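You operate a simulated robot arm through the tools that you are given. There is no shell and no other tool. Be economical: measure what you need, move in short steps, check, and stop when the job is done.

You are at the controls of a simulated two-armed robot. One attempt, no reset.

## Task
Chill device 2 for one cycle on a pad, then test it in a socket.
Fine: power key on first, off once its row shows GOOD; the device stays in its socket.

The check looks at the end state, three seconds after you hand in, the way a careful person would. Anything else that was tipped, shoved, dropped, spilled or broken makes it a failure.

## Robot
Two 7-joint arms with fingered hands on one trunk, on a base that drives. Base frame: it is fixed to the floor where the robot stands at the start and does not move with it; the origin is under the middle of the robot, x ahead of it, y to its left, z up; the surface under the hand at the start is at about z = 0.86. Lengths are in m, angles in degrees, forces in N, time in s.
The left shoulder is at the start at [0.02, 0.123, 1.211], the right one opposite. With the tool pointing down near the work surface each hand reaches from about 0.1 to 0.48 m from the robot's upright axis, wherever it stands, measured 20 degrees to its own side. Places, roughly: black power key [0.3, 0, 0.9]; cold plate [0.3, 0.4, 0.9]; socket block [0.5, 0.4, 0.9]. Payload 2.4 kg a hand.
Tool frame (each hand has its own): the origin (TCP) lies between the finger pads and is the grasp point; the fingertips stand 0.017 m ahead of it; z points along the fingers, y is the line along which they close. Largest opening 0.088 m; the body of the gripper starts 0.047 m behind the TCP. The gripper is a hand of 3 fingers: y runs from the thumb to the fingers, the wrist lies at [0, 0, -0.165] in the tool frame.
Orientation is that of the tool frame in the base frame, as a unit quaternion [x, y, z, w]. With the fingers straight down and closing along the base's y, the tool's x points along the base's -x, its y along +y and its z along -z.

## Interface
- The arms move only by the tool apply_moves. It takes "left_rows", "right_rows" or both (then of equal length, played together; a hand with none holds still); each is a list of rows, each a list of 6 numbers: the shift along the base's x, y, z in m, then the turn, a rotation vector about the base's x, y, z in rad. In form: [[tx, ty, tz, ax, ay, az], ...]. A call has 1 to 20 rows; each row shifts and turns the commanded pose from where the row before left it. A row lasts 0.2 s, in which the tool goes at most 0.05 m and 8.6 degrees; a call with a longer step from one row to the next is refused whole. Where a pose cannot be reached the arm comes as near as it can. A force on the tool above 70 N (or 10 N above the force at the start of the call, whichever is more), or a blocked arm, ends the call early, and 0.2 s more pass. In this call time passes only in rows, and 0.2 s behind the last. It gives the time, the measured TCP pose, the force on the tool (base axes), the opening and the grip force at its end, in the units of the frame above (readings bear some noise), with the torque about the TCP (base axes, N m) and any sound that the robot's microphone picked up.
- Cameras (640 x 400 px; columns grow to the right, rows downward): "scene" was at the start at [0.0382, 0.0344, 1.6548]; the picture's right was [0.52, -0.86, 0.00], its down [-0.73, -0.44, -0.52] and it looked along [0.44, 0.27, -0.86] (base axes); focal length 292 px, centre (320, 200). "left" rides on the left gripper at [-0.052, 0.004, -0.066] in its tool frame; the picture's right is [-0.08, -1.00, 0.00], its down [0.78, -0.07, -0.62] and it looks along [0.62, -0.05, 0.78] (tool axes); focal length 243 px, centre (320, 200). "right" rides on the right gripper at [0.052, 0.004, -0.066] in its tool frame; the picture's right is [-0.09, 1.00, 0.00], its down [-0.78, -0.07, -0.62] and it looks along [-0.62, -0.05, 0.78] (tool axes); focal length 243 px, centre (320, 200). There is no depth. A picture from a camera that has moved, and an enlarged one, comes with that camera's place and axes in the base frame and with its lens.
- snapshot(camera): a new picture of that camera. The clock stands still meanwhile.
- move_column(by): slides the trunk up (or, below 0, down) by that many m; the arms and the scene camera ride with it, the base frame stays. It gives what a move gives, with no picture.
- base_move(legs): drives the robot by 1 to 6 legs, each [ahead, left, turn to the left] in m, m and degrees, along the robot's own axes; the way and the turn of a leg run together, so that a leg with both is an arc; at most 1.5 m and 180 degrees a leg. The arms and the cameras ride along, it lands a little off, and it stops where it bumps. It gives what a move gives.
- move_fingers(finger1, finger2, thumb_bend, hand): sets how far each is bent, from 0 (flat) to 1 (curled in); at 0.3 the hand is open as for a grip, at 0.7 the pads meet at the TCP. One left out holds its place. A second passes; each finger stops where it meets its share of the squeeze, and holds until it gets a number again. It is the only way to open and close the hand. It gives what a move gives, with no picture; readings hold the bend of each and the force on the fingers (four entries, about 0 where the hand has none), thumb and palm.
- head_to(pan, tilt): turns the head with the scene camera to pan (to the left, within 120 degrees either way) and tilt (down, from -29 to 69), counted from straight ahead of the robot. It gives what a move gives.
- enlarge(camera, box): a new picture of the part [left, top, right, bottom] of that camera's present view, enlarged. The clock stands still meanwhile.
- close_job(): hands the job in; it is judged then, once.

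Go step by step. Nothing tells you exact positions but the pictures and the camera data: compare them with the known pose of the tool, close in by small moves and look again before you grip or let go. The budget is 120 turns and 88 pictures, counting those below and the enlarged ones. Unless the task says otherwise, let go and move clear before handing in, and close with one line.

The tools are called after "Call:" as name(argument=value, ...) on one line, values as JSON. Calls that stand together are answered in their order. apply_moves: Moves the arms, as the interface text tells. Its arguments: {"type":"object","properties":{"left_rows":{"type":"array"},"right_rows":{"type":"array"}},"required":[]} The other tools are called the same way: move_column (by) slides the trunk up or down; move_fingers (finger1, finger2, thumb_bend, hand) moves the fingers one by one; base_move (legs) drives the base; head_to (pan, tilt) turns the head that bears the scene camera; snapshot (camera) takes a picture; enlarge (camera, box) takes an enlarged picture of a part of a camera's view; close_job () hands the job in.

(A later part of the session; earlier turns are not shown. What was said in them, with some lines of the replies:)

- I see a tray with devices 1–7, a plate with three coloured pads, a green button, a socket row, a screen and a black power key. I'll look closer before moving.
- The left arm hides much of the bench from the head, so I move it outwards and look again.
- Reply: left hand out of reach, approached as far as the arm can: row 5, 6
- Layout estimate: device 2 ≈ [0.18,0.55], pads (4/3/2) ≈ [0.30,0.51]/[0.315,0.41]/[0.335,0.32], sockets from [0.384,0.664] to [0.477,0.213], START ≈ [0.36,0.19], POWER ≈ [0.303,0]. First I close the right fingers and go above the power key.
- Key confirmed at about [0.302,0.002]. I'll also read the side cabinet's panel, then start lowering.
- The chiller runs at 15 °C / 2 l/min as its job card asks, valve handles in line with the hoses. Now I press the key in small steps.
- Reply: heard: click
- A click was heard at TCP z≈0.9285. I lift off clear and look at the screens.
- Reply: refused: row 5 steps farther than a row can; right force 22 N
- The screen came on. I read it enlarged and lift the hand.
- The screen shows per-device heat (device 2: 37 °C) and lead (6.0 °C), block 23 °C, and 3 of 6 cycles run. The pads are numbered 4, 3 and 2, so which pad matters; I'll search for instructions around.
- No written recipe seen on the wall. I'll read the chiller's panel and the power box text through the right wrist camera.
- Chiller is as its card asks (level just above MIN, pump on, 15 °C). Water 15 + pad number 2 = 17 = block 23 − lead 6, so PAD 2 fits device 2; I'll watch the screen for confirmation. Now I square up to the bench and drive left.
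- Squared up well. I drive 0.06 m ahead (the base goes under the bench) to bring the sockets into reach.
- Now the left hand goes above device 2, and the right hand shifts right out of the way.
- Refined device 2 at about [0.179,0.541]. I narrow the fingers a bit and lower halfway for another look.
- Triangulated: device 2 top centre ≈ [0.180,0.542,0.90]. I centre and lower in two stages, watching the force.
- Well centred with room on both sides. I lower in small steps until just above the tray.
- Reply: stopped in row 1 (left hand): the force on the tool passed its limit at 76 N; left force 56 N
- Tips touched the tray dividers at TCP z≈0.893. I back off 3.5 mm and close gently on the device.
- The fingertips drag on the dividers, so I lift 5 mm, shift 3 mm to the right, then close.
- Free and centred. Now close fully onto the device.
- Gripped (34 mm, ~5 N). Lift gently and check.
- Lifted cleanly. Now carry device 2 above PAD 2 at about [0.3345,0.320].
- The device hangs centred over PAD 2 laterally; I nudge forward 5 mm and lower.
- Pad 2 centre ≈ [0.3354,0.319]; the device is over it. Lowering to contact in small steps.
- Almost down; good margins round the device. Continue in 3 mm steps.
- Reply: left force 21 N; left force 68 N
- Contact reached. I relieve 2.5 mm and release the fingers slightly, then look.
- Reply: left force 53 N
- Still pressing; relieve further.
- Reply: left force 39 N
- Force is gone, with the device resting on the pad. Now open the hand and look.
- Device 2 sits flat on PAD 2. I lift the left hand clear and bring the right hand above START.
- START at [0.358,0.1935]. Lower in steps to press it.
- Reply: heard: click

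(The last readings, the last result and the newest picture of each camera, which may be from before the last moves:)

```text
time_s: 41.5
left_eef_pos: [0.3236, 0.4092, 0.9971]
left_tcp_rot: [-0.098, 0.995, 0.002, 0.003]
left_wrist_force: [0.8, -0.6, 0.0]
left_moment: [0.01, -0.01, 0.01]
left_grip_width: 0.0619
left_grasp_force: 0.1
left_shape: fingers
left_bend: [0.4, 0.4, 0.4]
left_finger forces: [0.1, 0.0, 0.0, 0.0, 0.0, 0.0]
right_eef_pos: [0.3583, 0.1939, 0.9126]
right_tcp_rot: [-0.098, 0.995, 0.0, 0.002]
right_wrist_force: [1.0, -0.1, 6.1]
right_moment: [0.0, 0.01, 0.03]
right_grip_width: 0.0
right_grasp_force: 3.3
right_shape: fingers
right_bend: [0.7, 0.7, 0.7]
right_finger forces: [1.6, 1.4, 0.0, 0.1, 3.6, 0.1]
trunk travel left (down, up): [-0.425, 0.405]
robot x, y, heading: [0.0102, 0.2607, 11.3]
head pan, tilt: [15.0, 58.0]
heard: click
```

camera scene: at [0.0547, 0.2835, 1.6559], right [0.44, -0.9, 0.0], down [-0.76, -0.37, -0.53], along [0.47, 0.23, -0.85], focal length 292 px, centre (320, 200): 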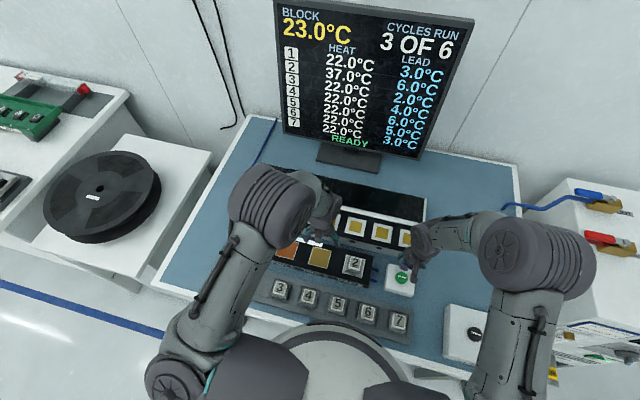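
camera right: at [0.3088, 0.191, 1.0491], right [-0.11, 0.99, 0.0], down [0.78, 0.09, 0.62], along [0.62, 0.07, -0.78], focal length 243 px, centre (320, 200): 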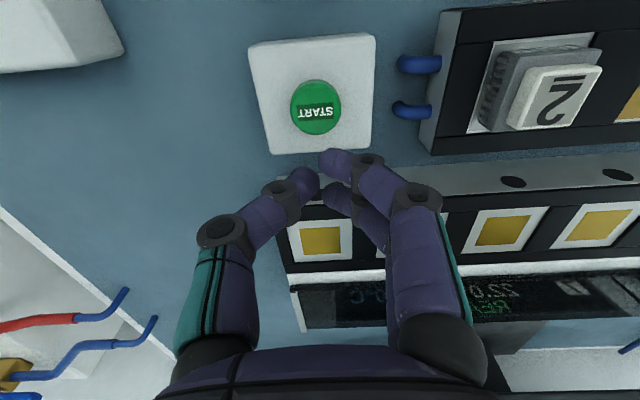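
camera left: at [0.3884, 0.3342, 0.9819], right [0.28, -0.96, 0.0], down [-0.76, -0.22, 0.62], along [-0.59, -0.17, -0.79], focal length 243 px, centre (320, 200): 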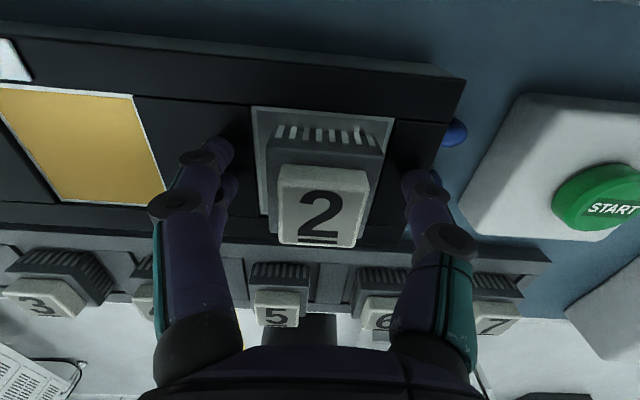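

A click. I lift the right hand away and read the screen.

Call:
apply_moves(right_rows=[[0, 0, 0.04, 0, 0, 0], [0.002, -0.01, 0.045, 0, 0, 0], [0.006, -0.045, 0.01, 0, 0, 0], [0.006, -0.045, 0, 0, 0, 0]])

Call:
enlarge(camera="scene", box=[250, 0, 490, 310])

```text
time_s: 42.5
left_eef_pos: [0.3241, 0.4096, 0.9984]
left_tcp_rot: [-0.098, 0.995, 0.002, 0.003]
left_wrist_force: [-0.5, 0.0, -0.5]
left_moment: [0.01, 0.01, 0.0]
left_grip_width: 0.0621
left_grasp_force: 0.1
left_shape: fingers
left_bend: [0.4, 0.4, 0.4]
left_finger forces: [0.0, 0.0, 0.0, 0.0, 0.1, 0.0]
right_eef_pos: [0.3728, 0.0914, 1.0074]
right_tcp_rot: [-0.098, 0.995, 0.001, 0.0]
right_wrist_force: [0.1, -0.4, -0.1]
right_moment: [0.0, -0.04, -0.03]
right_grip_width: 0.0
right_grasp_force: 0.0
right_shape: fingers
right_bend: [0.7, 0.7, 0.7]
right_finger forces: [0.1, 0.0, 0.0, 0.0, 0.0, 0.1]
trunk travel left (down, up): [-0.425, 0.405]
robot x, y, heading: [0.0123, 0.2573, 11.4]
head pan, tilt: [15.0, 58.0]
```

```text
1.29 times, centred on (370, 155) of scene
camera zoom: at [0.0543, 0.282, 1.656], right [0.44, -0.9, 0.0], down [-0.76, -0.37, -0.53], along [0.48, 0.23, -0.85], focal length 377 px, centre (256, 258)
```

zoom: 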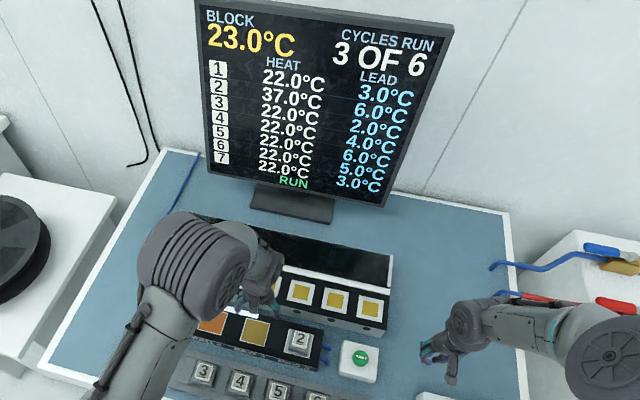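

The cycle is running. Meanwhile I return the left hand above pad 2 (not touching) and wait.

Call:
apply_moves(left_rows=[[0.008, -0.045, 0, 0, 0, 0], [0.008, -0.045, 0, 0, 0, 0], [0, 0, 0, 0, 0, 0], [0, 0, 0, 0, 0, 0], [0, 0, 0, 0, 0, 0], [0, 0, 0, 0, 0, 0], [0, 0, 0, 0, 0, 0], [0, 0, 0, 0, 0, 0], [0, 0, 0, 0, 0, 0]])

Call:
snapshot(camera="scene")

Call:
snapshot(camera="left")

```text
time_s: 44.5
left_eef_pos: [0.337, 0.3211, 0.9941]
left_tcp_rot: [-0.098, 0.995, 0.002, 0.003]
left_wrist_force: [-0.4, 0.4, -0.1]
left_moment: [-0.03, 0.0, 0.0]
left_grip_width: 0.062
left_grasp_force: 0.1
left_shape: fingers
left_bend: [0.4, 0.4, 0.4]
left_finger forces: [0.1, 0.0, 0.0, 0.0, 0.0, 0.1]
right_eef_pos: [0.373, 0.0923, 1.0076]
right_tcp_rot: [-0.099, 0.995, 0.0, 0.0]
right_wrist_force: [-0.5, -0.2, -0.5]
right_moment: [0.03, 0.01, -0.01]
right_grip_width: 0.0
right_grasp_force: 0.0
right_shape: fingers
right_bend: [0.7, 0.7, 0.7]
right_finger forces: [0.0, 0.0, 0.0, 0.0, 0.1, 0.0]
trunk travel left (down, up): [-0.425, 0.405]
robot x, y, heading: [0.0125, 0.2567, 11.2]
head pan, tilt: [15.0, 58.0]
```

```text
32 pictures are left
camera scene: at [0.0543, 0.2826, 1.656], right [0.44, -0.9, 0.0], down [-0.76, -0.37, -0.53], along [0.48, 0.23, -0.85], focal length 292 px, centre (320, 200)
```

scene: 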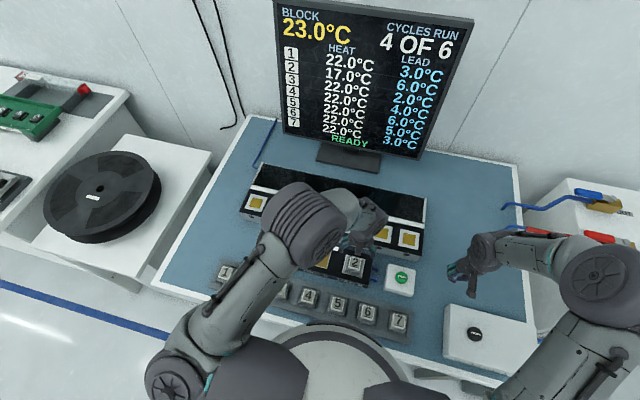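

```text
31 pictures are left
camera left: at [0.3872, 0.3359, 1.0614], right [0.28, -0.96, 0.0], down [-0.76, -0.22, 0.62], along [-0.59, -0.17, -0.79], focal length 243 px, centre (320, 200)
```

left: 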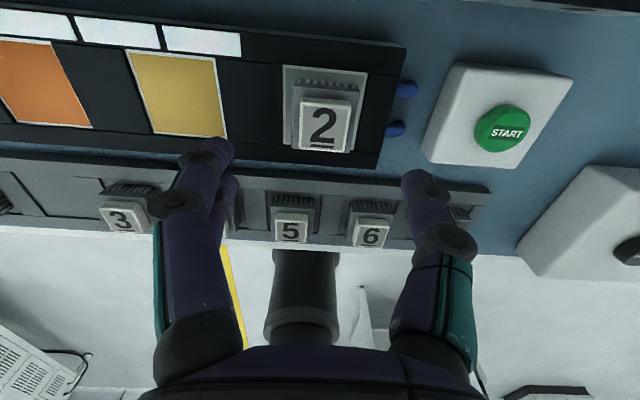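

Device 2 now reads 17.0 °C, exactly block 23 − lead 6. I lower and re-grip it.

Call:
apply_moves(left_rows=[[0, -0.0025, -0.03, 0, 0, 0], [0, 0, -0.03, 0, 0, 0], [0, 0, -0.018, 0, 0, 0]])

Call:
enlarge(camera="left", box=[140, 80, 500, 300])

```text
time_s: 45.3
left_eef_pos: [0.3385, 0.3165, 0.9164]
left_tcp_rot: [-0.098, 0.995, 0.002, 0.004]
left_wrist_force: [1.6, -0.4, -0.2]
left_moment: [0.0, 0.01, 0.0]
left_grip_width: 0.0622
left_grasp_force: 0.0
left_shape: fingers
left_bend: [0.4, 0.4, 0.4]
left_finger forces: [0.1, 0.1, 0.1, 0.0, 0.0, 0.1]
right_eef_pos: [0.3738, 0.0916, 1.0057]
right_tcp_rot: [-0.099, 0.995, 0.0, 0.0]
right_wrist_force: [0.8, -0.5, -0.4]
right_moment: [-0.01, -0.03, -0.01]
right_grip_width: 0.0002
right_grasp_force: 0.0
right_shape: fingers
right_bend: [0.7, 0.7, 0.7]
right_finger forces: [0.0, 0.0, 0.0, 0.0, 0.0, 0.0]
trunk travel left (down, up): [-0.425, 0.405]
robot x, y, heading: [0.0106, 0.2555, 11.4]
head pan, tilt: [15.0, 58.0]
```

```text
1.78 times, centred on (320, 190) of left
camera zoom: at [0.3892, 0.3324, 0.9836], right [0.28, -0.96, 0.0], down [-0.76, -0.22, 0.62], along [-0.59, -0.17, -0.79], focal length 431 px, centre (320, 218)
```

zoom: 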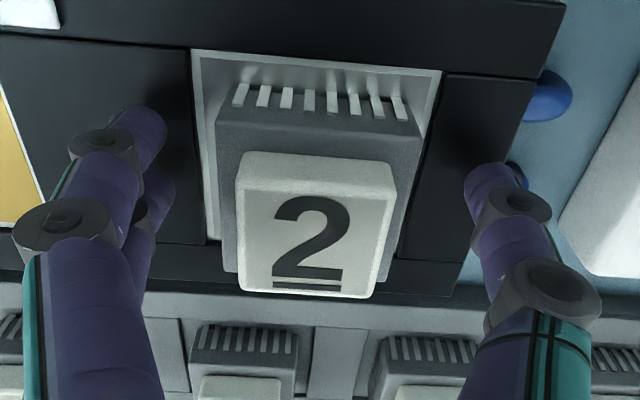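

Centred. Lower 2 mm and grip.

Call:
apply_moves(left_rows=[[0, 0, -0.002, 0, 0, 0]])

Call:
move_fingers(hand="left", finger1=0.6, finger2=0.6, thumb_bend=0.6)

Call:
apply_moves(left_rows=[[0, 0, 0.01, 0, 0, 0], [0, 0, 0.02, 0, 0, 0], [0, 0, 0.03, 0, 0, 0], [0, 0, 0.03, 0, 0, 0]])

Call:
snapshot(camera="left")

```text
time_s: 45.7
left_eef_pos: [0.34, 0.3176, 0.9158]
left_tcp_rot: [-0.098, 0.995, 0.002, 0.003]
left_wrist_force: [0.5, 0.0, -0.5]
left_moment: [-0.01, 0.04, -0.02]
left_grip_width: 0.0624
left_grasp_force: 0.1
left_shape: fingers
left_bend: [0.4, 0.4, 0.4]
left_finger forces: [0.0, 0.0, 0.1, 0.1, 0.1, 0.0]
right_eef_pos: [0.3724, 0.0929, 1.007]
right_tcp_rot: [-0.098, 0.995, 0.0, 0.0]
right_wrist_force: [-0.1, 0.8, -0.8]
right_moment: [0.03, -0.01, 0.02]
right_grip_width: 0.0
right_grasp_force: 0.1
right_shape: fingers
right_bend: [0.7, 0.7, 0.7]
right_finger forces: [0.1, 0.0, 0.0, 0.0, 0.1, 0.0]
trunk travel left (down, up): [-0.425, 0.405]
robot x, y, heading: [0.0138, 0.2568, 11.2]
head pan, tilt: [15.0, 58.0]
```

```text
time_s: 46.7
left_eef_pos: [0.3395, 0.3171, 0.9157]
left_tcp_rot: [-0.097, 0.995, 0.002, 0.004]
left_wrist_force: [0.5, 0.0, 0.2]
left_moment: [0.0, -0.02, 0.02]
left_grip_width: 0.0348
left_grasp_force: 5.4
left_shape: fingers
left_bend: [0.53, 0.53, 0.55]
left_finger forces: [2.6, 2.6, 0.0, 0.0, 5.1, 0.0]
right_eef_pos: [0.3727, 0.0919, 1.0061]
right_tcp_rot: [-0.099, 0.995, 0.0, 0.0]
right_wrist_force: [-0.1, 0.1, -0.6]
right_moment: [0.02, 0.0, -0.03]
right_grip_width: 0.0002
right_grasp_force: 0.0
right_shape: fingers
right_bend: [0.7, 0.7, 0.7]
right_finger forces: [0.0, 0.0, 0.0, 0.0, 0.1, 0.0]
trunk travel left (down, up): [-0.425, 0.405]
robot x, y, heading: [0.0143, 0.2573, 11.3]
head pan, tilt: [15.0, 58.0]
```

```text
time_s: 47.7
left_eef_pos: [0.338, 0.3176, 1.0058]
left_tcp_rot: [-0.098, 0.995, 0.001, 0.003]
left_wrist_force: [0.1, -0.5, -0.5]
left_moment: [0.02, 0.0, 0.02]
left_grip_width: 0.0349
left_grasp_force: 5.2
left_shape: fingers
left_bend: [0.53, 0.53, 0.55]
left_finger forces: [2.5, 2.5, 0.0, 0.0, 5.2, 0.1]
right_eef_pos: [0.3728, 0.0939, 1.0056]
right_tcp_rot: [-0.099, 0.995, 0.0, 0.0]
right_wrist_force: [-0.2, -0.5, 0.6]
right_moment: [0.03, 0.02, -0.03]
right_grip_width: 0.0003
right_grasp_force: 0.1
right_shape: fingers
right_bend: [0.7, 0.7, 0.7]
right_finger forces: [0.0, 0.1, 0.0, 0.1, 0.1, 0.0]
trunk travel left (down, up): [-0.425, 0.405]
robot x, y, heading: [0.014, 0.2582, 10.9]
head pan, tilt: [15.0, 58.0]
```

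```text
29 pictures are left
camera left: at [0.388, 0.3316, 1.0725], right [0.28, -0.96, 0.0], down [-0.76, -0.22, 0.62], along [-0.59, -0.17, -0.79], focal length 243 px, centre (320, 200)
```

left: 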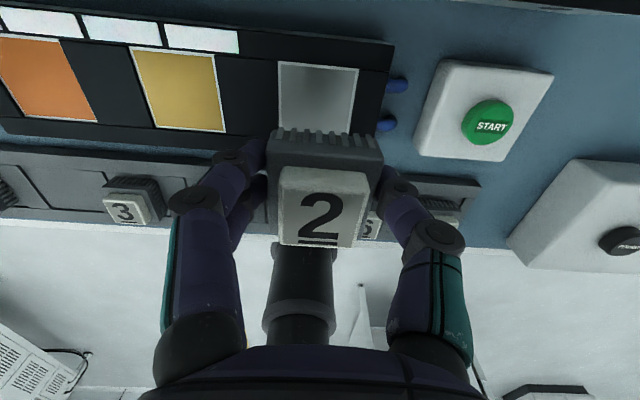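

Held firmly. Move over the middle socket (≈[0.425,0.435]) at height.

Call:
apply_moves(left_rows=[[0.022, 0.0297, 0, 0, 0, 0], [0.022, 0.0297, 0, 0, 0, 0], [0.022, 0.0297, 0, 0, 0, 0], [0.022, 0.0297, 0, 0, 0, 0]])

Call:
snapshot(camera="left")

Call:
snapshot(camera="scene")

```text
time_s: 48.7
left_eef_pos: [0.4265, 0.437, 1.0047]
left_tcp_rot: [-0.097, 0.995, 0.001, 0.002]
left_wrist_force: [0.0, -0.7, -0.8]
left_moment: [-0.02, -0.05, -0.02]
left_grip_width: 0.035
left_grasp_force: 4.7
left_shape: fingers
left_bend: [0.54, 0.53, 0.55]
left_finger forces: [2.5, 2.5, 0.0, 0.0, 5.2, 0.1]
right_eef_pos: [0.3721, 0.0939, 1.0063]
right_tcp_rot: [-0.099, 0.995, 0.001, 0.001]
right_wrist_force: [-0.3, -0.2, 0.0]
right_moment: [0.0, 0.01, 0.0]
right_grip_width: 0.0003
right_grasp_force: 0.1
right_shape: fingers
right_bend: [0.7, 0.7, 0.7]
right_finger forces: [0.1, 0.1, 0.0, 0.0, 0.0, 0.0]
trunk travel left (down, up): [-0.425, 0.405]
robot x, y, heading: [0.0149, 0.2556, 11.2]
head pan, tilt: [15.0, 58.0]
```

```text
28 pictures are left
camera left: at [0.4771, 0.4512, 1.0712], right [0.28, -0.96, 0.0], down [-0.76, -0.22, 0.62], along [-0.59, -0.17, -0.79], focal length 243 px, centre (320, 200)
```

left: 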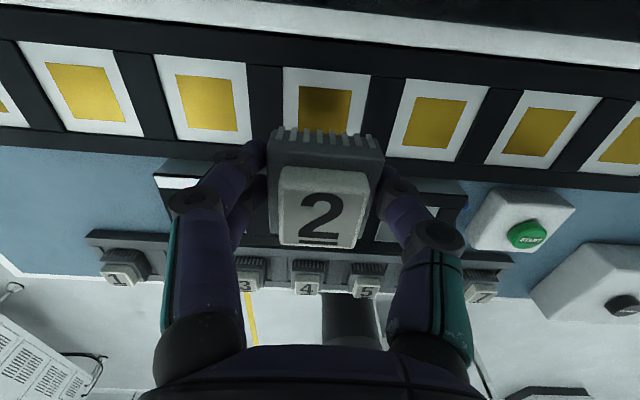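

```text
27 pictures are left
camera scene: at [0.0548, 0.2832, 1.6559], right [0.44, -0.9, 0.0], down [-0.76, -0.37, -0.53], along [0.47, 0.23, -0.85], focal length 292 px, centre (320, 200)
```

scene: 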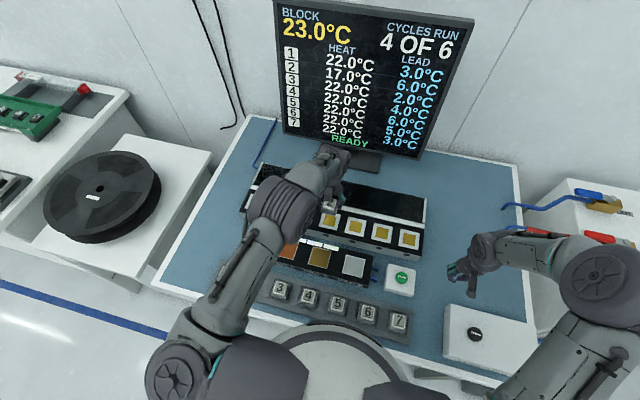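

Nearly aligned: the device sits ~3.5 mm behind the socket centre. Correct and lower for a close look.

Call:
apply_moves(left_rows=[[0.0035, -0.001, -0.02, 0, 0, 0], [0, 0, -0.025, 0, 0, 0]])

Call:
snapshot(camera="left")

Call:
enlarge(camera="scene", box=[270, 150, 430, 260])

```text
time_s: 49.3
left_eef_pos: [0.43, 0.437, 0.9602]
left_tcp_rot: [-0.098, 0.995, 0.002, 0.003]
left_wrist_force: [-0.1, -0.4, -0.3]
left_moment: [-0.01, -0.02, -0.02]
left_grip_width: 0.0349
left_grasp_force: 4.8
left_shape: fingers
left_bend: [0.54, 0.53, 0.55]
left_finger forces: [2.4, 2.4, 0.0, 0.0, 5.1, 0.0]
right_eef_pos: [0.3734, 0.0928, 1.007]
right_tcp_rot: [-0.098, 0.995, 0.001, -0.001]
right_wrist_force: [0.1, -0.4, -0.5]
right_moment: [0.01, -0.02, -0.03]
right_grip_width: 0.0
right_grasp_force: 0.1
right_shape: fingers
right_bend: [0.7, 0.7, 0.7]
right_finger forces: [0.0, 0.0, 0.0, 0.0, 0.0, 0.0]
trunk travel left (down, up): [-0.425, 0.405]
robot x, y, heading: [0.0122, 0.2555, 11.3]
head pan, tilt: [15.0, 58.0]
```

```text
26 pictures are left
camera left: at [0.4796, 0.4514, 1.0271], right [0.28, -0.96, 0.0], down [-0.76, -0.22, 0.62], along [-0.59, -0.17, -0.79], focal length 243 px, centre (320, 200)
```

left: 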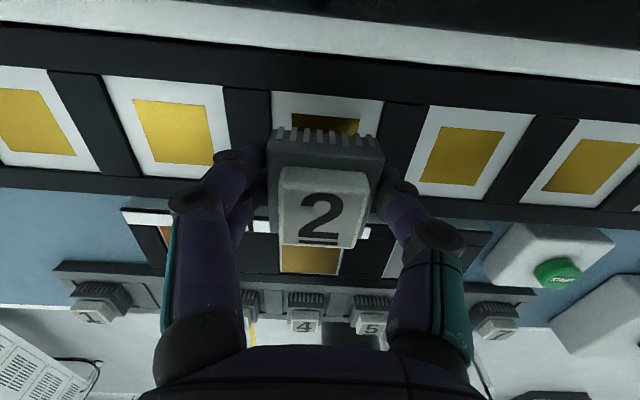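

```text
3.64 times, centred on (350, 205) of scene
camera zoom: at [0.0544, 0.2827, 1.656], right [0.44, -0.9, 0.0], down [-0.76, -0.37, -0.53], along [0.48, 0.23, -0.85], focal length 1062 px, centre (211, 182)
```

zoom: 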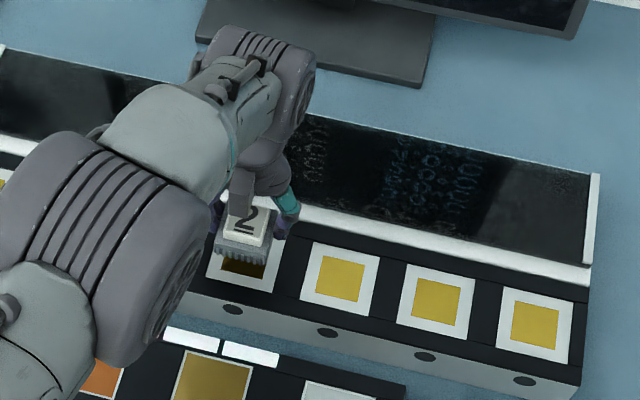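

Triangulated socket 4 at ≈[0.425,0.4345,0.904]; device is at ≈[0.422,0.434]. Shift 3 mm forward and lower further.

Call:
apply_moves(left_rows=[[0.003, 0.0005, -0.007, 0, 0, 0], [0, 0, -0.006, 0, 0, 0]])

Call:
enlarge(camera="left", box=[140, 60, 500, 280])

Call:
enlarge(camera="scene", box=[290, 180, 390, 250])

```text
time_s: 49.9
left_eef_pos: [0.4338, 0.4358, 0.9473]
left_tcp_rot: [-0.097, 0.995, 0.002, 0.004]
left_wrist_force: [0.1, -0.3, -0.2]
left_moment: [-0.02, 0.02, 0.01]
left_grip_width: 0.0349
left_grasp_force: 4.8
left_shape: fingers
left_bend: [0.54, 0.53, 0.55]
left_finger forces: [2.6, 2.6, 0.1, 0.0, 5.2, 0.0]
right_eef_pos: [0.3726, 0.0929, 1.0062]
right_tcp_rot: [-0.098, 0.995, 0.001, 0.0]
right_wrist_force: [0.5, -0.5, -0.3]
right_moment: [-0.04, -0.02, -0.01]
right_grip_width: 0.0
right_grasp_force: 0.0
right_shape: fingers
right_bend: [0.7, 0.7, 0.7]
right_finger forces: [0.0, 0.0, 0.0, 0.0, 0.0, 0.0]
trunk travel left (down, up): [-0.425, 0.405]
robot x, y, heading: [0.0123, 0.2556, 11.3]
head pan, tilt: [15.0, 58.0]
```

```text
1.78 times, centred on (320, 170) of left
camera zoom: at [0.4832, 0.4504, 1.0143], right [0.28, -0.96, 0.0], down [-0.76, -0.22, 0.62], along [-0.59, -0.17, -0.79], focal length 431 px, centre (320, 253)
```

zoom: 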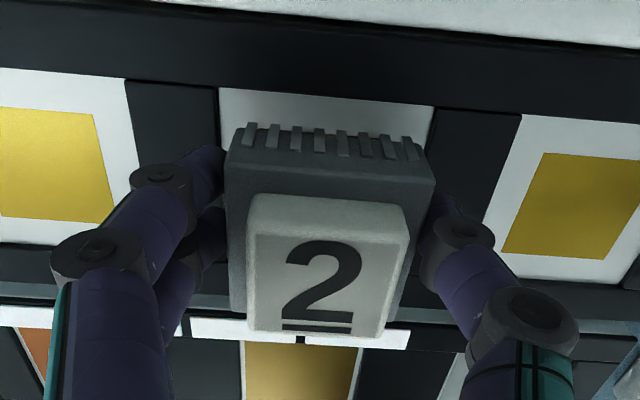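

```text
5.71 times, centred on (340, 215) of scene
camera zoom: at [0.0544, 0.2827, 1.656], right [0.44, -0.9, 0.0], down [-0.76, -0.37, -0.53], along [0.48, 0.23, -0.85], focal length 1668 px, centre (206, 114)
```

zoom: 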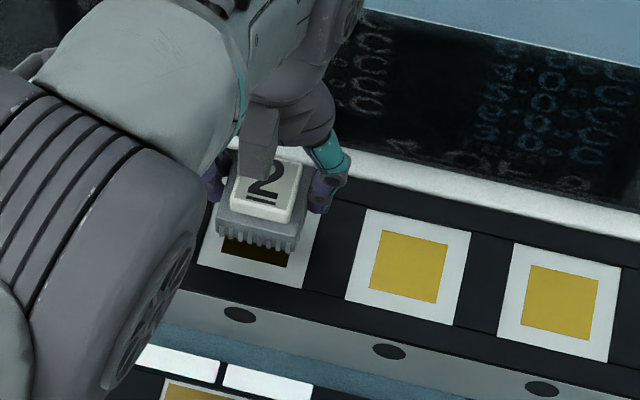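

Laterally centred. Continue lowering in small steps.

Call:
apply_moves(left_rows=[[0, 0, -0.004, 0, 0, 0], [0, 0, -0.003, 0, 0, 0]])

Call:
enlarge(camera="left", box=[140, 60, 500, 280])

Call:
enlarge(camera="scene", box=[290, 180, 390, 250])

```text
time_s: 50.5
left_eef_pos: [0.4338, 0.4361, 0.941]
left_tcp_rot: [-0.098, 0.995, 0.002, 0.003]
left_wrist_force: [-0.2, -0.7, -0.1]
left_moment: [0.02, -0.01, 0.01]
left_grip_width: 0.035
left_grasp_force: 5.6
left_shape: fingers
left_bend: [0.54, 0.53, 0.55]
left_finger forces: [2.5, 2.5, 0.0, 0.0, 5.1, 0.0]
right_eef_pos: [0.3734, 0.0934, 1.0082]
right_tcp_rot: [-0.098, 0.995, 0.0, 0.0]
right_wrist_force: [0.2, 0.0, 0.5]
right_moment: [-0.01, -0.04, 0.02]
right_grip_width: 0.0
right_grasp_force: 0.1
right_shape: fingers
right_bend: [0.7, 0.7, 0.7]
right_finger forces: [0.0, 0.0, 0.0, 0.0, 0.0, 0.1]
trunk travel left (down, up): [-0.425, 0.405]
robot x, y, heading: [0.013, 0.2563, 11.1]
head pan, tilt: [15.0, 58.0]
```

```text
1.78 times, centred on (320, 170) of left
camera zoom: at [0.4838, 0.4505, 1.0073], right [0.28, -0.96, 0.0], down [-0.76, -0.22, 0.62], along [-0.59, -0.17, -0.79], focal length 431 px, centre (320, 253)
```

zoom: 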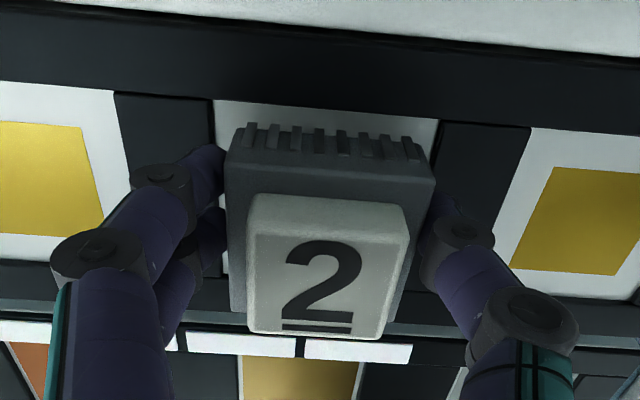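

```text
5.71 times, centred on (340, 215) of scene
camera zoom: at [0.0544, 0.2827, 1.656], right [0.44, -0.9, 0.0], down [-0.76, -0.37, -0.53], along [0.48, 0.23, -0.85], focal length 1668 px, centre (206, 114)
```

zoom: 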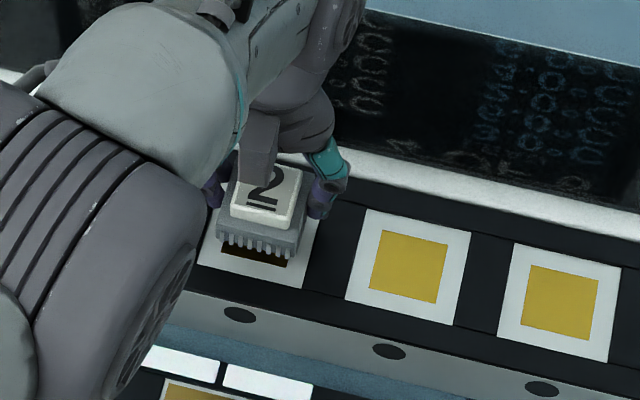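

Call:
apply_moves(left_rows=[[0, 0, -0.003, 0, 0, 0], [0, 0, -0.002, 0, 0, 0]])

Call:
enlarge(camera="scene", box=[290, 180, 390, 250])

Call:
enlarge(camera="left", box=[140, 60, 500, 280])

```text
time_s: 51.1
left_eef_pos: [0.4338, 0.437, 0.9349]
left_tcp_rot: [-0.098, 0.995, 0.002, 0.003]
left_wrist_force: [-0.2, -0.3, -1.0]
left_moment: [0.0, -0.02, 0.01]
left_grip_width: 0.0347
left_grasp_force: 5.8
left_shape: fingers
left_bend: [0.54, 0.53, 0.55]
left_finger forces: [2.5, 2.4, 0.0, 0.0, 5.1, 0.0]
right_eef_pos: [0.3723, 0.092, 1.0058]
right_tcp_rot: [-0.098, 0.995, 0.0, 0.0]
right_wrist_force: [0.3, -0.7, 1.1]
right_moment: [-0.02, -0.02, -0.05]
right_grip_width: 0.0
right_grasp_force: 0.1
right_shape: fingers
right_bend: [0.7, 0.7, 0.7]
right_finger forces: [0.1, 0.0, 0.1, 0.0, 0.1, 0.0]
trunk travel left (down, up): [-0.425, 0.405]
robot x, y, heading: [0.0122, 0.2595, 11.2]
head pan, tilt: [15.0, 58.0]
```

```text
5.71 times, centred on (340, 215) of scene
camera zoom: at [0.0544, 0.2827, 1.656], right [0.44, -0.9, 0.0], down [-0.76, -0.37, -0.53], along [0.48, 0.23, -0.85], focal length 1668 px, centre (206, 114)
```

zoom: 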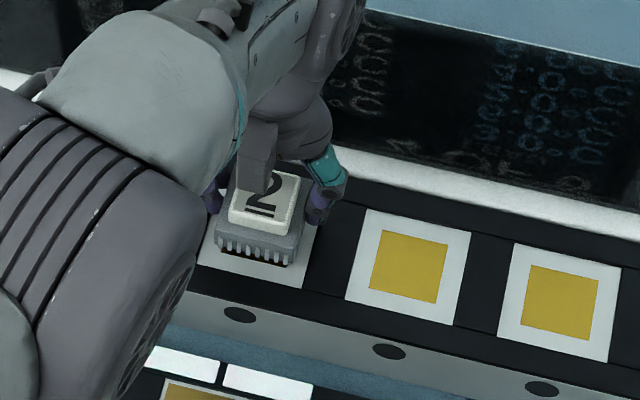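

```text
1.78 times, centred on (320, 170) of left
camera zoom: at [0.483, 0.4508, 1.0021], right [0.28, -0.96, 0.0], down [-0.76, -0.22, 0.62], along [-0.59, -0.17, -0.79], focal length 431 px, centre (320, 253)
```

zoom: 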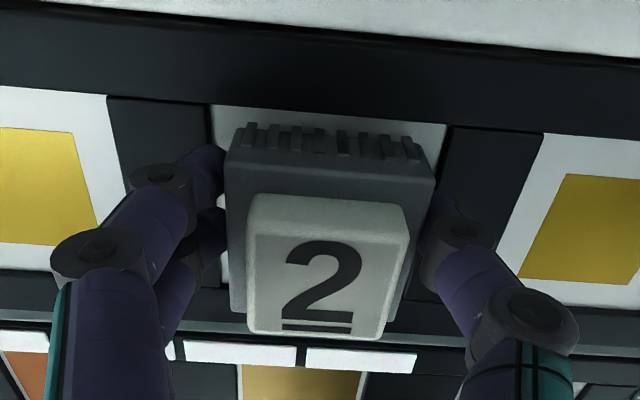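

Alignment with the gold contact looks right both ways. Continue down to contact.

Call:
apply_moves(left_rows=[[0, 0, -0.002, 0, 0, 0], [0, 0, -0.002, 0, 0, 0]])

Call:
apply_moves(left_rows=[[0, 0, -0.002, 0, 0, 0]])

```text
time_s: 51.7
left_eef_pos: [0.4329, 0.4362, 0.9312]
left_tcp_rot: [-0.097, 0.995, 0.003, 0.003]
left_wrist_force: [0.7, 0.6, -0.5]
left_moment: [-0.03, 0.01, 0.0]
left_grip_width: 0.0348
left_grasp_force: 4.7
left_shape: fingers
left_bend: [0.54, 0.53, 0.55]
left_finger forces: [2.6, 2.4, 0.0, 0.0, 5.1, 0.1]
right_eef_pos: [0.373, 0.0929, 1.007]
right_tcp_rot: [-0.098, 0.995, 0.0, 0.0]
right_wrist_force: [0.1, 0.3, 0.2]
right_moment: [0.0, 0.02, 0.01]
right_grip_width: 0.0001
right_grasp_force: 0.1
right_shape: fingers
right_bend: [0.7, 0.7, 0.7]
right_finger forces: [0.0, 0.0, 0.0, 0.0, 0.0, 0.0]
trunk travel left (down, up): [-0.425, 0.405]
robot x, y, heading: [0.0093, 0.2572, 11.3]
head pan, tilt: [15.0, 58.0]
```

```text
time_s: 52.1
left_eef_pos: [0.4339, 0.4358, 0.9297]
left_tcp_rot: [-0.098, 0.995, 0.003, 0.005]
left_wrist_force: [-0.1, 0.2, 5.6]
left_moment: [-0.05, 0.0, 0.01]
left_grip_width: 0.0352
left_grasp_force: 6.9
left_shape: fingers
left_bend: [0.54, 0.54, 0.56]
left_finger forces: [2.7, 2.8, 0.0, 0.0, 6.5, 0.1]
right_eef_pos: [0.3713, 0.0918, 1.0063]
right_tcp_rot: [-0.098, 0.995, -0.001, 0.0]
right_wrist_force: [-0.4, -0.5, -1.0]
right_moment: [0.0, 0.02, -0.03]
right_grip_width: 0.0001
right_grasp_force: 0.1
right_shape: fingers
right_bend: [0.7, 0.7, 0.7]
right_finger forces: [0.1, 0.1, 0.0, 0.0, 0.1, 0.1]
trunk travel left (down, up): [-0.425, 0.405]
robot x, y, heading: [0.0131, 0.2573, 11.2]
head pan, tilt: [15.0, 58.0]
```

Light contact (5.6 N). I check the pictures before releasing.

Call:
enlarge(camera="scene", box=[250, 0, 490, 260])

Call:
enlarge(camera="scene", box=[305, 195, 375, 245])

Call:
enlarge(camera="left", box=[140, 60, 500, 280])

```text
1.54 times, centred on (370, 130) of scene
camera zoom: at [0.0538, 0.2825, 1.6561], right [0.44, -0.9, 0.0], down [-0.76, -0.37, -0.53], along [0.48, 0.23, -0.85], focal length 449 px, centre (243, 308)
```

zoom: 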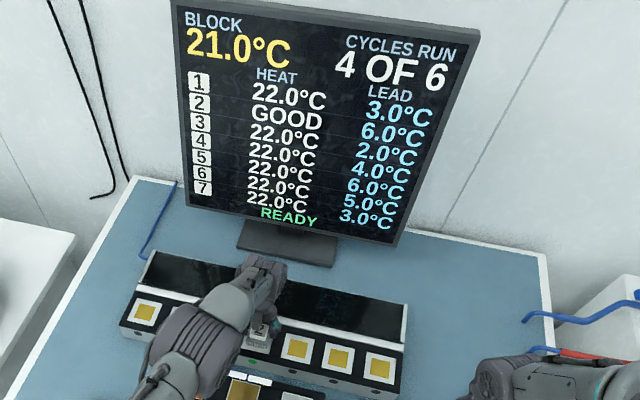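

```text
8.00 times, centred on (340, 220) of scene
camera zoom: at [0.0538, 0.2825, 1.6561], right [0.44, -0.9, 0.0], down [-0.76, -0.37, -0.53], along [0.48, 0.23, -0.85], focal length 2336 px, centre (160, 40)
```

zoom: 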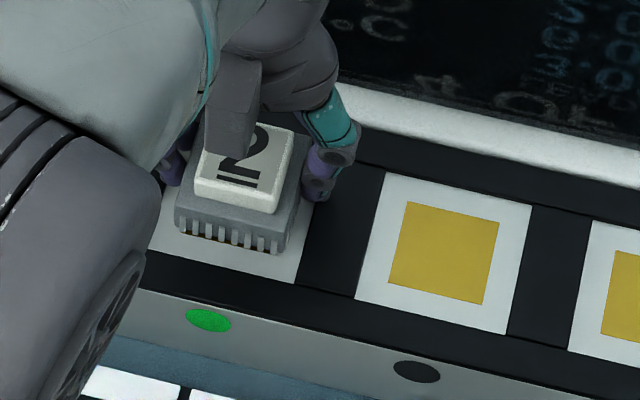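

```text
1.78 times, centred on (320, 170) of left
camera zoom: at [0.4834, 0.4503, 0.9967], right [0.28, -0.96, 0.0], down [-0.76, -0.22, 0.61], along [-0.59, -0.17, -0.79], focal length 431 px, centre (320, 253)
```

zoom: 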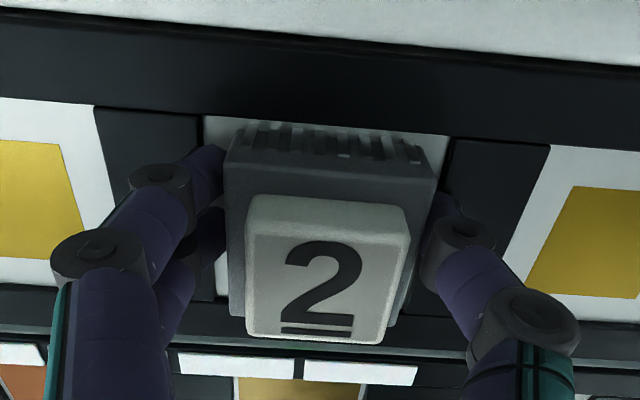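

Row 2 shows GOOD and the socket's lamp is green. Release and lift the left hand clear.

Call:
move_fingers(hand="left", finger1=0.42, finger2=0.42, thumb_bend=0.42)

Call:
apply_moves(left_rows=[[0, 0, 0.01, 0, 0, 0], [0, 0, 0.03, 0, 0, 0], [0, 0, 0.04, 0, 0, 0], [-0.03, 0.02, 0.02, 0, 0, 0], [-0.04, 0.02, 0.02, 0, 0, 0], [-0.04, 0.02, 0.02, 0, 0, 0]])

Call:
snapshot(camera="scene")

```text
time_s: 53.1
left_eef_pos: [0.4341, 0.4356, 0.9309]
left_tcp_rot: [-0.099, 0.995, 0.002, 0.003]
left_wrist_force: [0.7, -3.7, 4.9]
left_moment: [0.02, 0.03, 0.01]
left_grip_width: 0.0575
left_grasp_force: 2.9
left_shape: fingers
left_bend: [0.42, 0.52, 0.42]
left_finger forces: [0.1, 6.1, 0.0, 0.1, 0.1, 0.0]
right_eef_pos: [0.3731, 0.093, 1.0057]
right_tcp_rot: [-0.098, 0.995, 0.0, 0.001]
right_wrist_force: [-0.3, -0.2, -0.8]
right_moment: [-0.02, 0.01, -0.01]
right_grip_width: 0.0
right_grasp_force: 0.0
right_shape: fingers
right_bend: [0.7, 0.7, 0.7]
right_finger forces: [0.0, 0.0, 0.0, 0.0, 0.1, 0.0]
trunk travel left (down, up): [-0.425, 0.405]
robot x, y, heading: [0.0096, 0.259, 11.0]
head pan, tilt: [15.0, 58.0]
```

```text
time_s: 54.5
left_eef_pos: [0.3221, 0.4942, 1.0706]
left_tcp_rot: [-0.097, 0.995, 0.001, 0.005]
left_wrist_force: [1.5, -0.2, 1.1]
left_moment: [-0.01, -0.01, 0.0]
left_grip_width: 0.0578
left_grasp_force: 0.1
left_shape: fingers
left_bend: [0.42, 0.42, 0.42]
left_finger forces: [0.1, 0.0, 0.0, 0.0, 0.0, 0.1]
right_eef_pos: [0.3714, 0.0928, 1.006]
right_tcp_rot: [-0.098, 0.995, 0.0, 0.001]
right_wrist_force: [-0.2, -0.3, -0.2]
right_moment: [0.0, 0.01, -0.01]
right_grip_width: 0.0
right_grasp_force: 0.1
right_shape: fingers
right_bend: [0.7, 0.7, 0.7]
right_finger forces: [0.1, 0.1, 0.1, 0.0, 0.0, 0.0]
trunk travel left (down, up): [-0.425, 0.405]
robot x, y, heading: [0.0096, 0.2583, 11.3]
head pan, tilt: [15.0, 58.0]
```

```text
15 pictures are left
camera scene: at [0.0534, 0.283, 1.656], right [0.44, -0.9, 0.0], down [-0.76, -0.37, -0.53], along [0.48, 0.23, -0.85], focal length 292 px, centre (320, 200)
```

scene: 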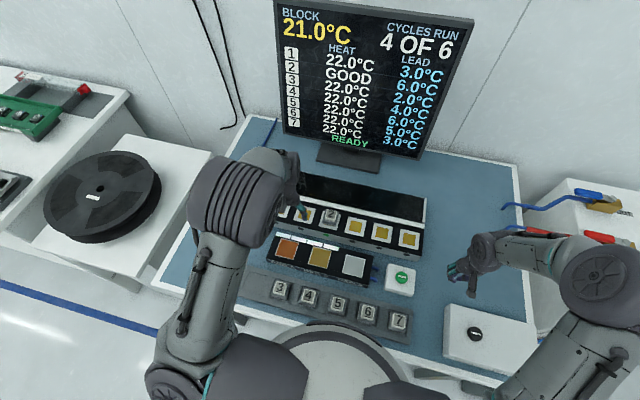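

Device stays seated, screen GOOD. I zoom on the seat and move the right hand over the power key.

Call:
enlarge(camera="scene", box=[290, 190, 380, 250])

Call:
apply_moves(right_rows=[[-0.023, -0.0304, 0, 0, 0, 0], [-0.023, -0.0304, 0, 0, 0, 0], [-0.023, -0.0304, -0.02, 0, 0, 0], [0, 0, -0.03, 0, 0, 0]])

Call:
snapshot(camera="right")

```text
6.67 times, centred on (335, 220) of scene
camera zoom: at [0.0534, 0.283, 1.656], right [0.44, -0.9, 0.0], down [-0.76, -0.37, -0.53], along [0.48, 0.23, -0.85], focal length 1946 px, centre (220, 67)
```

zoom: 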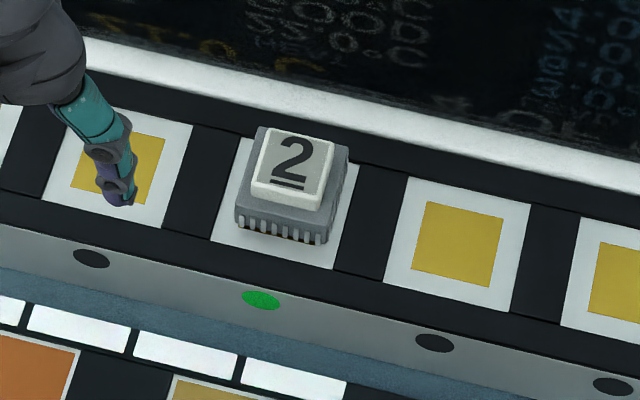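

```text
time_s: 55.5
left_eef_pos: [0.3233, 0.4945, 1.0695]
left_tcp_rot: [-0.097, 0.995, 0.002, 0.003]
left_wrist_force: [0.6, -0.7, -0.3]
left_moment: [0.01, -0.02, 0.02]
left_grip_width: 0.0574
left_grasp_force: 0.1
left_shape: fingers
left_bend: [0.42, 0.42, 0.42]
left_finger forces: [0.1, 0.0, 0.0, 0.0, 0.1, 0.0]
right_eef_pos: [0.3021, 0.0023, 0.956]
right_tcp_rot: [-0.098, 0.995, 0.001, -0.001]
right_wrist_force: [-0.3, 0.0, 0.3]
right_moment: [0.01, -0.01, 0.04]
right_grip_width: 0.0
right_grasp_force: 0.0
right_shape: fingers
right_bend: [0.7, 0.7, 0.7]
right_finger forces: [0.0, 0.0, 0.0, 0.0, 0.1, 0.1]
trunk travel left (down, up): [-0.425, 0.405]
robot x, y, heading: [0.0071, 0.2561, 11.2]
head pan, tilt: [15.0, 58.0]
```

```text
13 pictures are left
camera right: at [0.2504, -0.0038, 1.0223], right [-0.11, 0.99, 0.0], down [0.78, 0.09, 0.62], along [0.62, 0.07, -0.78], focal length 243 px, centre (320, 200)
```

right: 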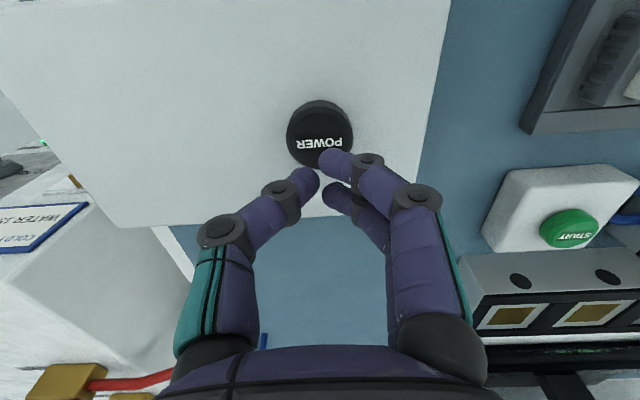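

Seated well; the right hand is over the key as before. Press it (it clicked near z≈0.929 last time).

Call:
apply_moves(right_rows=[[0, 0, -0.012, 0, 0, 0], [0, 0, -0.01, 0, 0, 0]])

Call:
apply_moves(right_rows=[[0, 0, -0.003, 0, 0, 0], [0, 0, -0.003, 0, 0, 0]])

```text
time_s: 56.1
left_eef_pos: [0.3229, 0.4936, 1.0696]
left_tcp_rot: [-0.097, 0.995, 0.003, 0.004]
left_wrist_force: [0.1, 0.8, 0.0]
left_moment: [0.01, -0.01, 0.01]
left_grip_width: 0.0577
left_grasp_force: 0.0
left_shape: fingers
left_bend: [0.42, 0.42, 0.42]
left_finger forces: [0.0, 0.0, 0.1, 0.1, 0.0, 0.0]
right_eef_pos: [0.3009, 0.002, 0.9355]
right_tcp_rot: [-0.099, 0.995, 0.001, 0.0]
right_wrist_force: [-0.3, -0.7, 0.4]
right_moment: [0.01, -0.05, 0.0]
right_grip_width: 0.0002
right_grasp_force: 0.8
right_shape: fingers
right_bend: [0.7, 0.7, 0.7]
right_finger forces: [0.2, 0.0, 0.0, 0.0, 0.5, 0.0]
trunk travel left (down, up): [-0.425, 0.405]
robot x, y, heading: [0.013, 0.2562, 10.9]
head pan, tilt: [15.0, 58.0]
```

```text
time_s: 56.7
left_eef_pos: [0.322, 0.4957, 1.0691]
left_tcp_rot: [-0.097, 0.995, 0.002, 0.003]
left_wrist_force: [-0.3, -0.3, -0.3]
left_moment: [-0.01, -0.04, -0.02]
left_grip_width: 0.0578
left_grasp_force: 0.1
left_shape: fingers
left_bend: [0.42, 0.42, 0.42]
left_finger forces: [0.0, 0.2, 0.1, 0.0, 0.0, 0.1]
right_eef_pos: [0.3018, 0.0011, 0.9302]
right_tcp_rot: [-0.099, 0.995, 0.0, 0.001]
right_wrist_force: [1.3, -0.4, 9.1]
right_moment: [-0.05, -0.01, -0.01]
right_grip_width: 0.0
right_grasp_force: 4.3
right_shape: fingers
right_bend: [0.7, 0.7, 0.7]
right_finger forces: [1.9, 1.6, 0.1, 0.0, 5.2, 0.0]
trunk travel left (down, up): [-0.425, 0.405]
robot x, y, heading: [0.0098, 0.2562, 11.5]
head pan, tilt: [15.0, 58.0]
heard: click
```

Click heard; lift off and verify the screen.

Call:
apply_moves(right_rows=[[0, 0, 0.04, 0, 0, 0], [0, 0, 0.045, 0, 0, 0], [0, -0.01, 0.045, 0, 0, 0]], left_rows=[[-0.02, 0.02, 0.02, 0, 0, 0], [-0.02, 0.03, 0.02, 0, 0, 0], [-0.02, 0.03, 0.02, 0, 0, 0]])

Call:
snapshot(camera="scene")

```text
time_s: 57.5
left_eef_pos: [0.2615, 0.5766, 1.1286]
left_tcp_rot: [-0.097, 0.995, 0.0, 0.003]
left_wrist_force: [-1.5, 0.4, 0.8]
left_moment: [0.0, -0.01, 0.01]
left_grip_width: 0.0576
left_grasp_force: 0.1
left_shape: fingers
left_bend: [0.42, 0.42, 0.42]
left_finger forces: [0.1, 0.0, 0.1, 0.0, 0.0, 0.1]
right_eef_pos: [0.2989, -0.0089, 1.06]
right_tcp_rot: [-0.099, 0.995, 0.0, 0.0]
right_wrist_force: [-0.3, 0.3, 0.4]
right_moment: [0.0, -0.03, -0.04]
right_grip_width: 0.0
right_grasp_force: 0.0
right_shape: fingers
right_bend: [0.7, 0.7, 0.7]
right_finger forces: [0.0, 0.0, 0.0, 0.0, 0.0, 0.0]
trunk travel left (down, up): [-0.425, 0.405]
robot x, y, heading: [0.016, 0.2576, 11.4]
head pan, tilt: [15.0, 58.0]
```

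```text
12 pictures are left
camera scene: at [0.0525, 0.2829, 1.656], right [0.44, -0.9, 0.0], down [-0.76, -0.37, -0.53], along [0.48, 0.23, -0.85], focal length 292 px, centre (320, 200)
```

scene: 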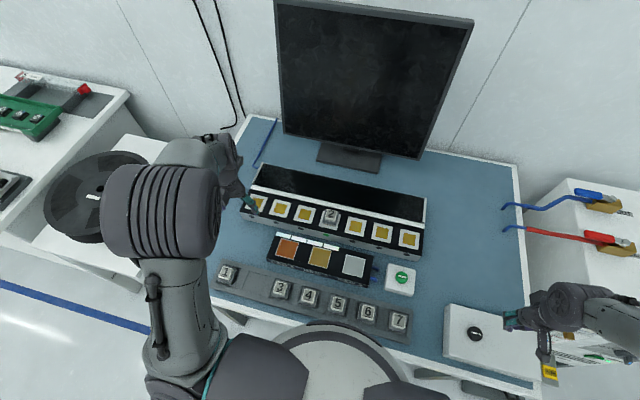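

The screen is off, device 2 is in its socket, and everything else is in place with both hands clear. Handing in.

Call:
close_job()

```text
The job is handed in.
```

Device 2 got one chill cycle on PAD 2, dropping from 37 °C to 17.0 °C. It then tested GOOD in the middle socket and stays there; the power key, on from the start, is off again.
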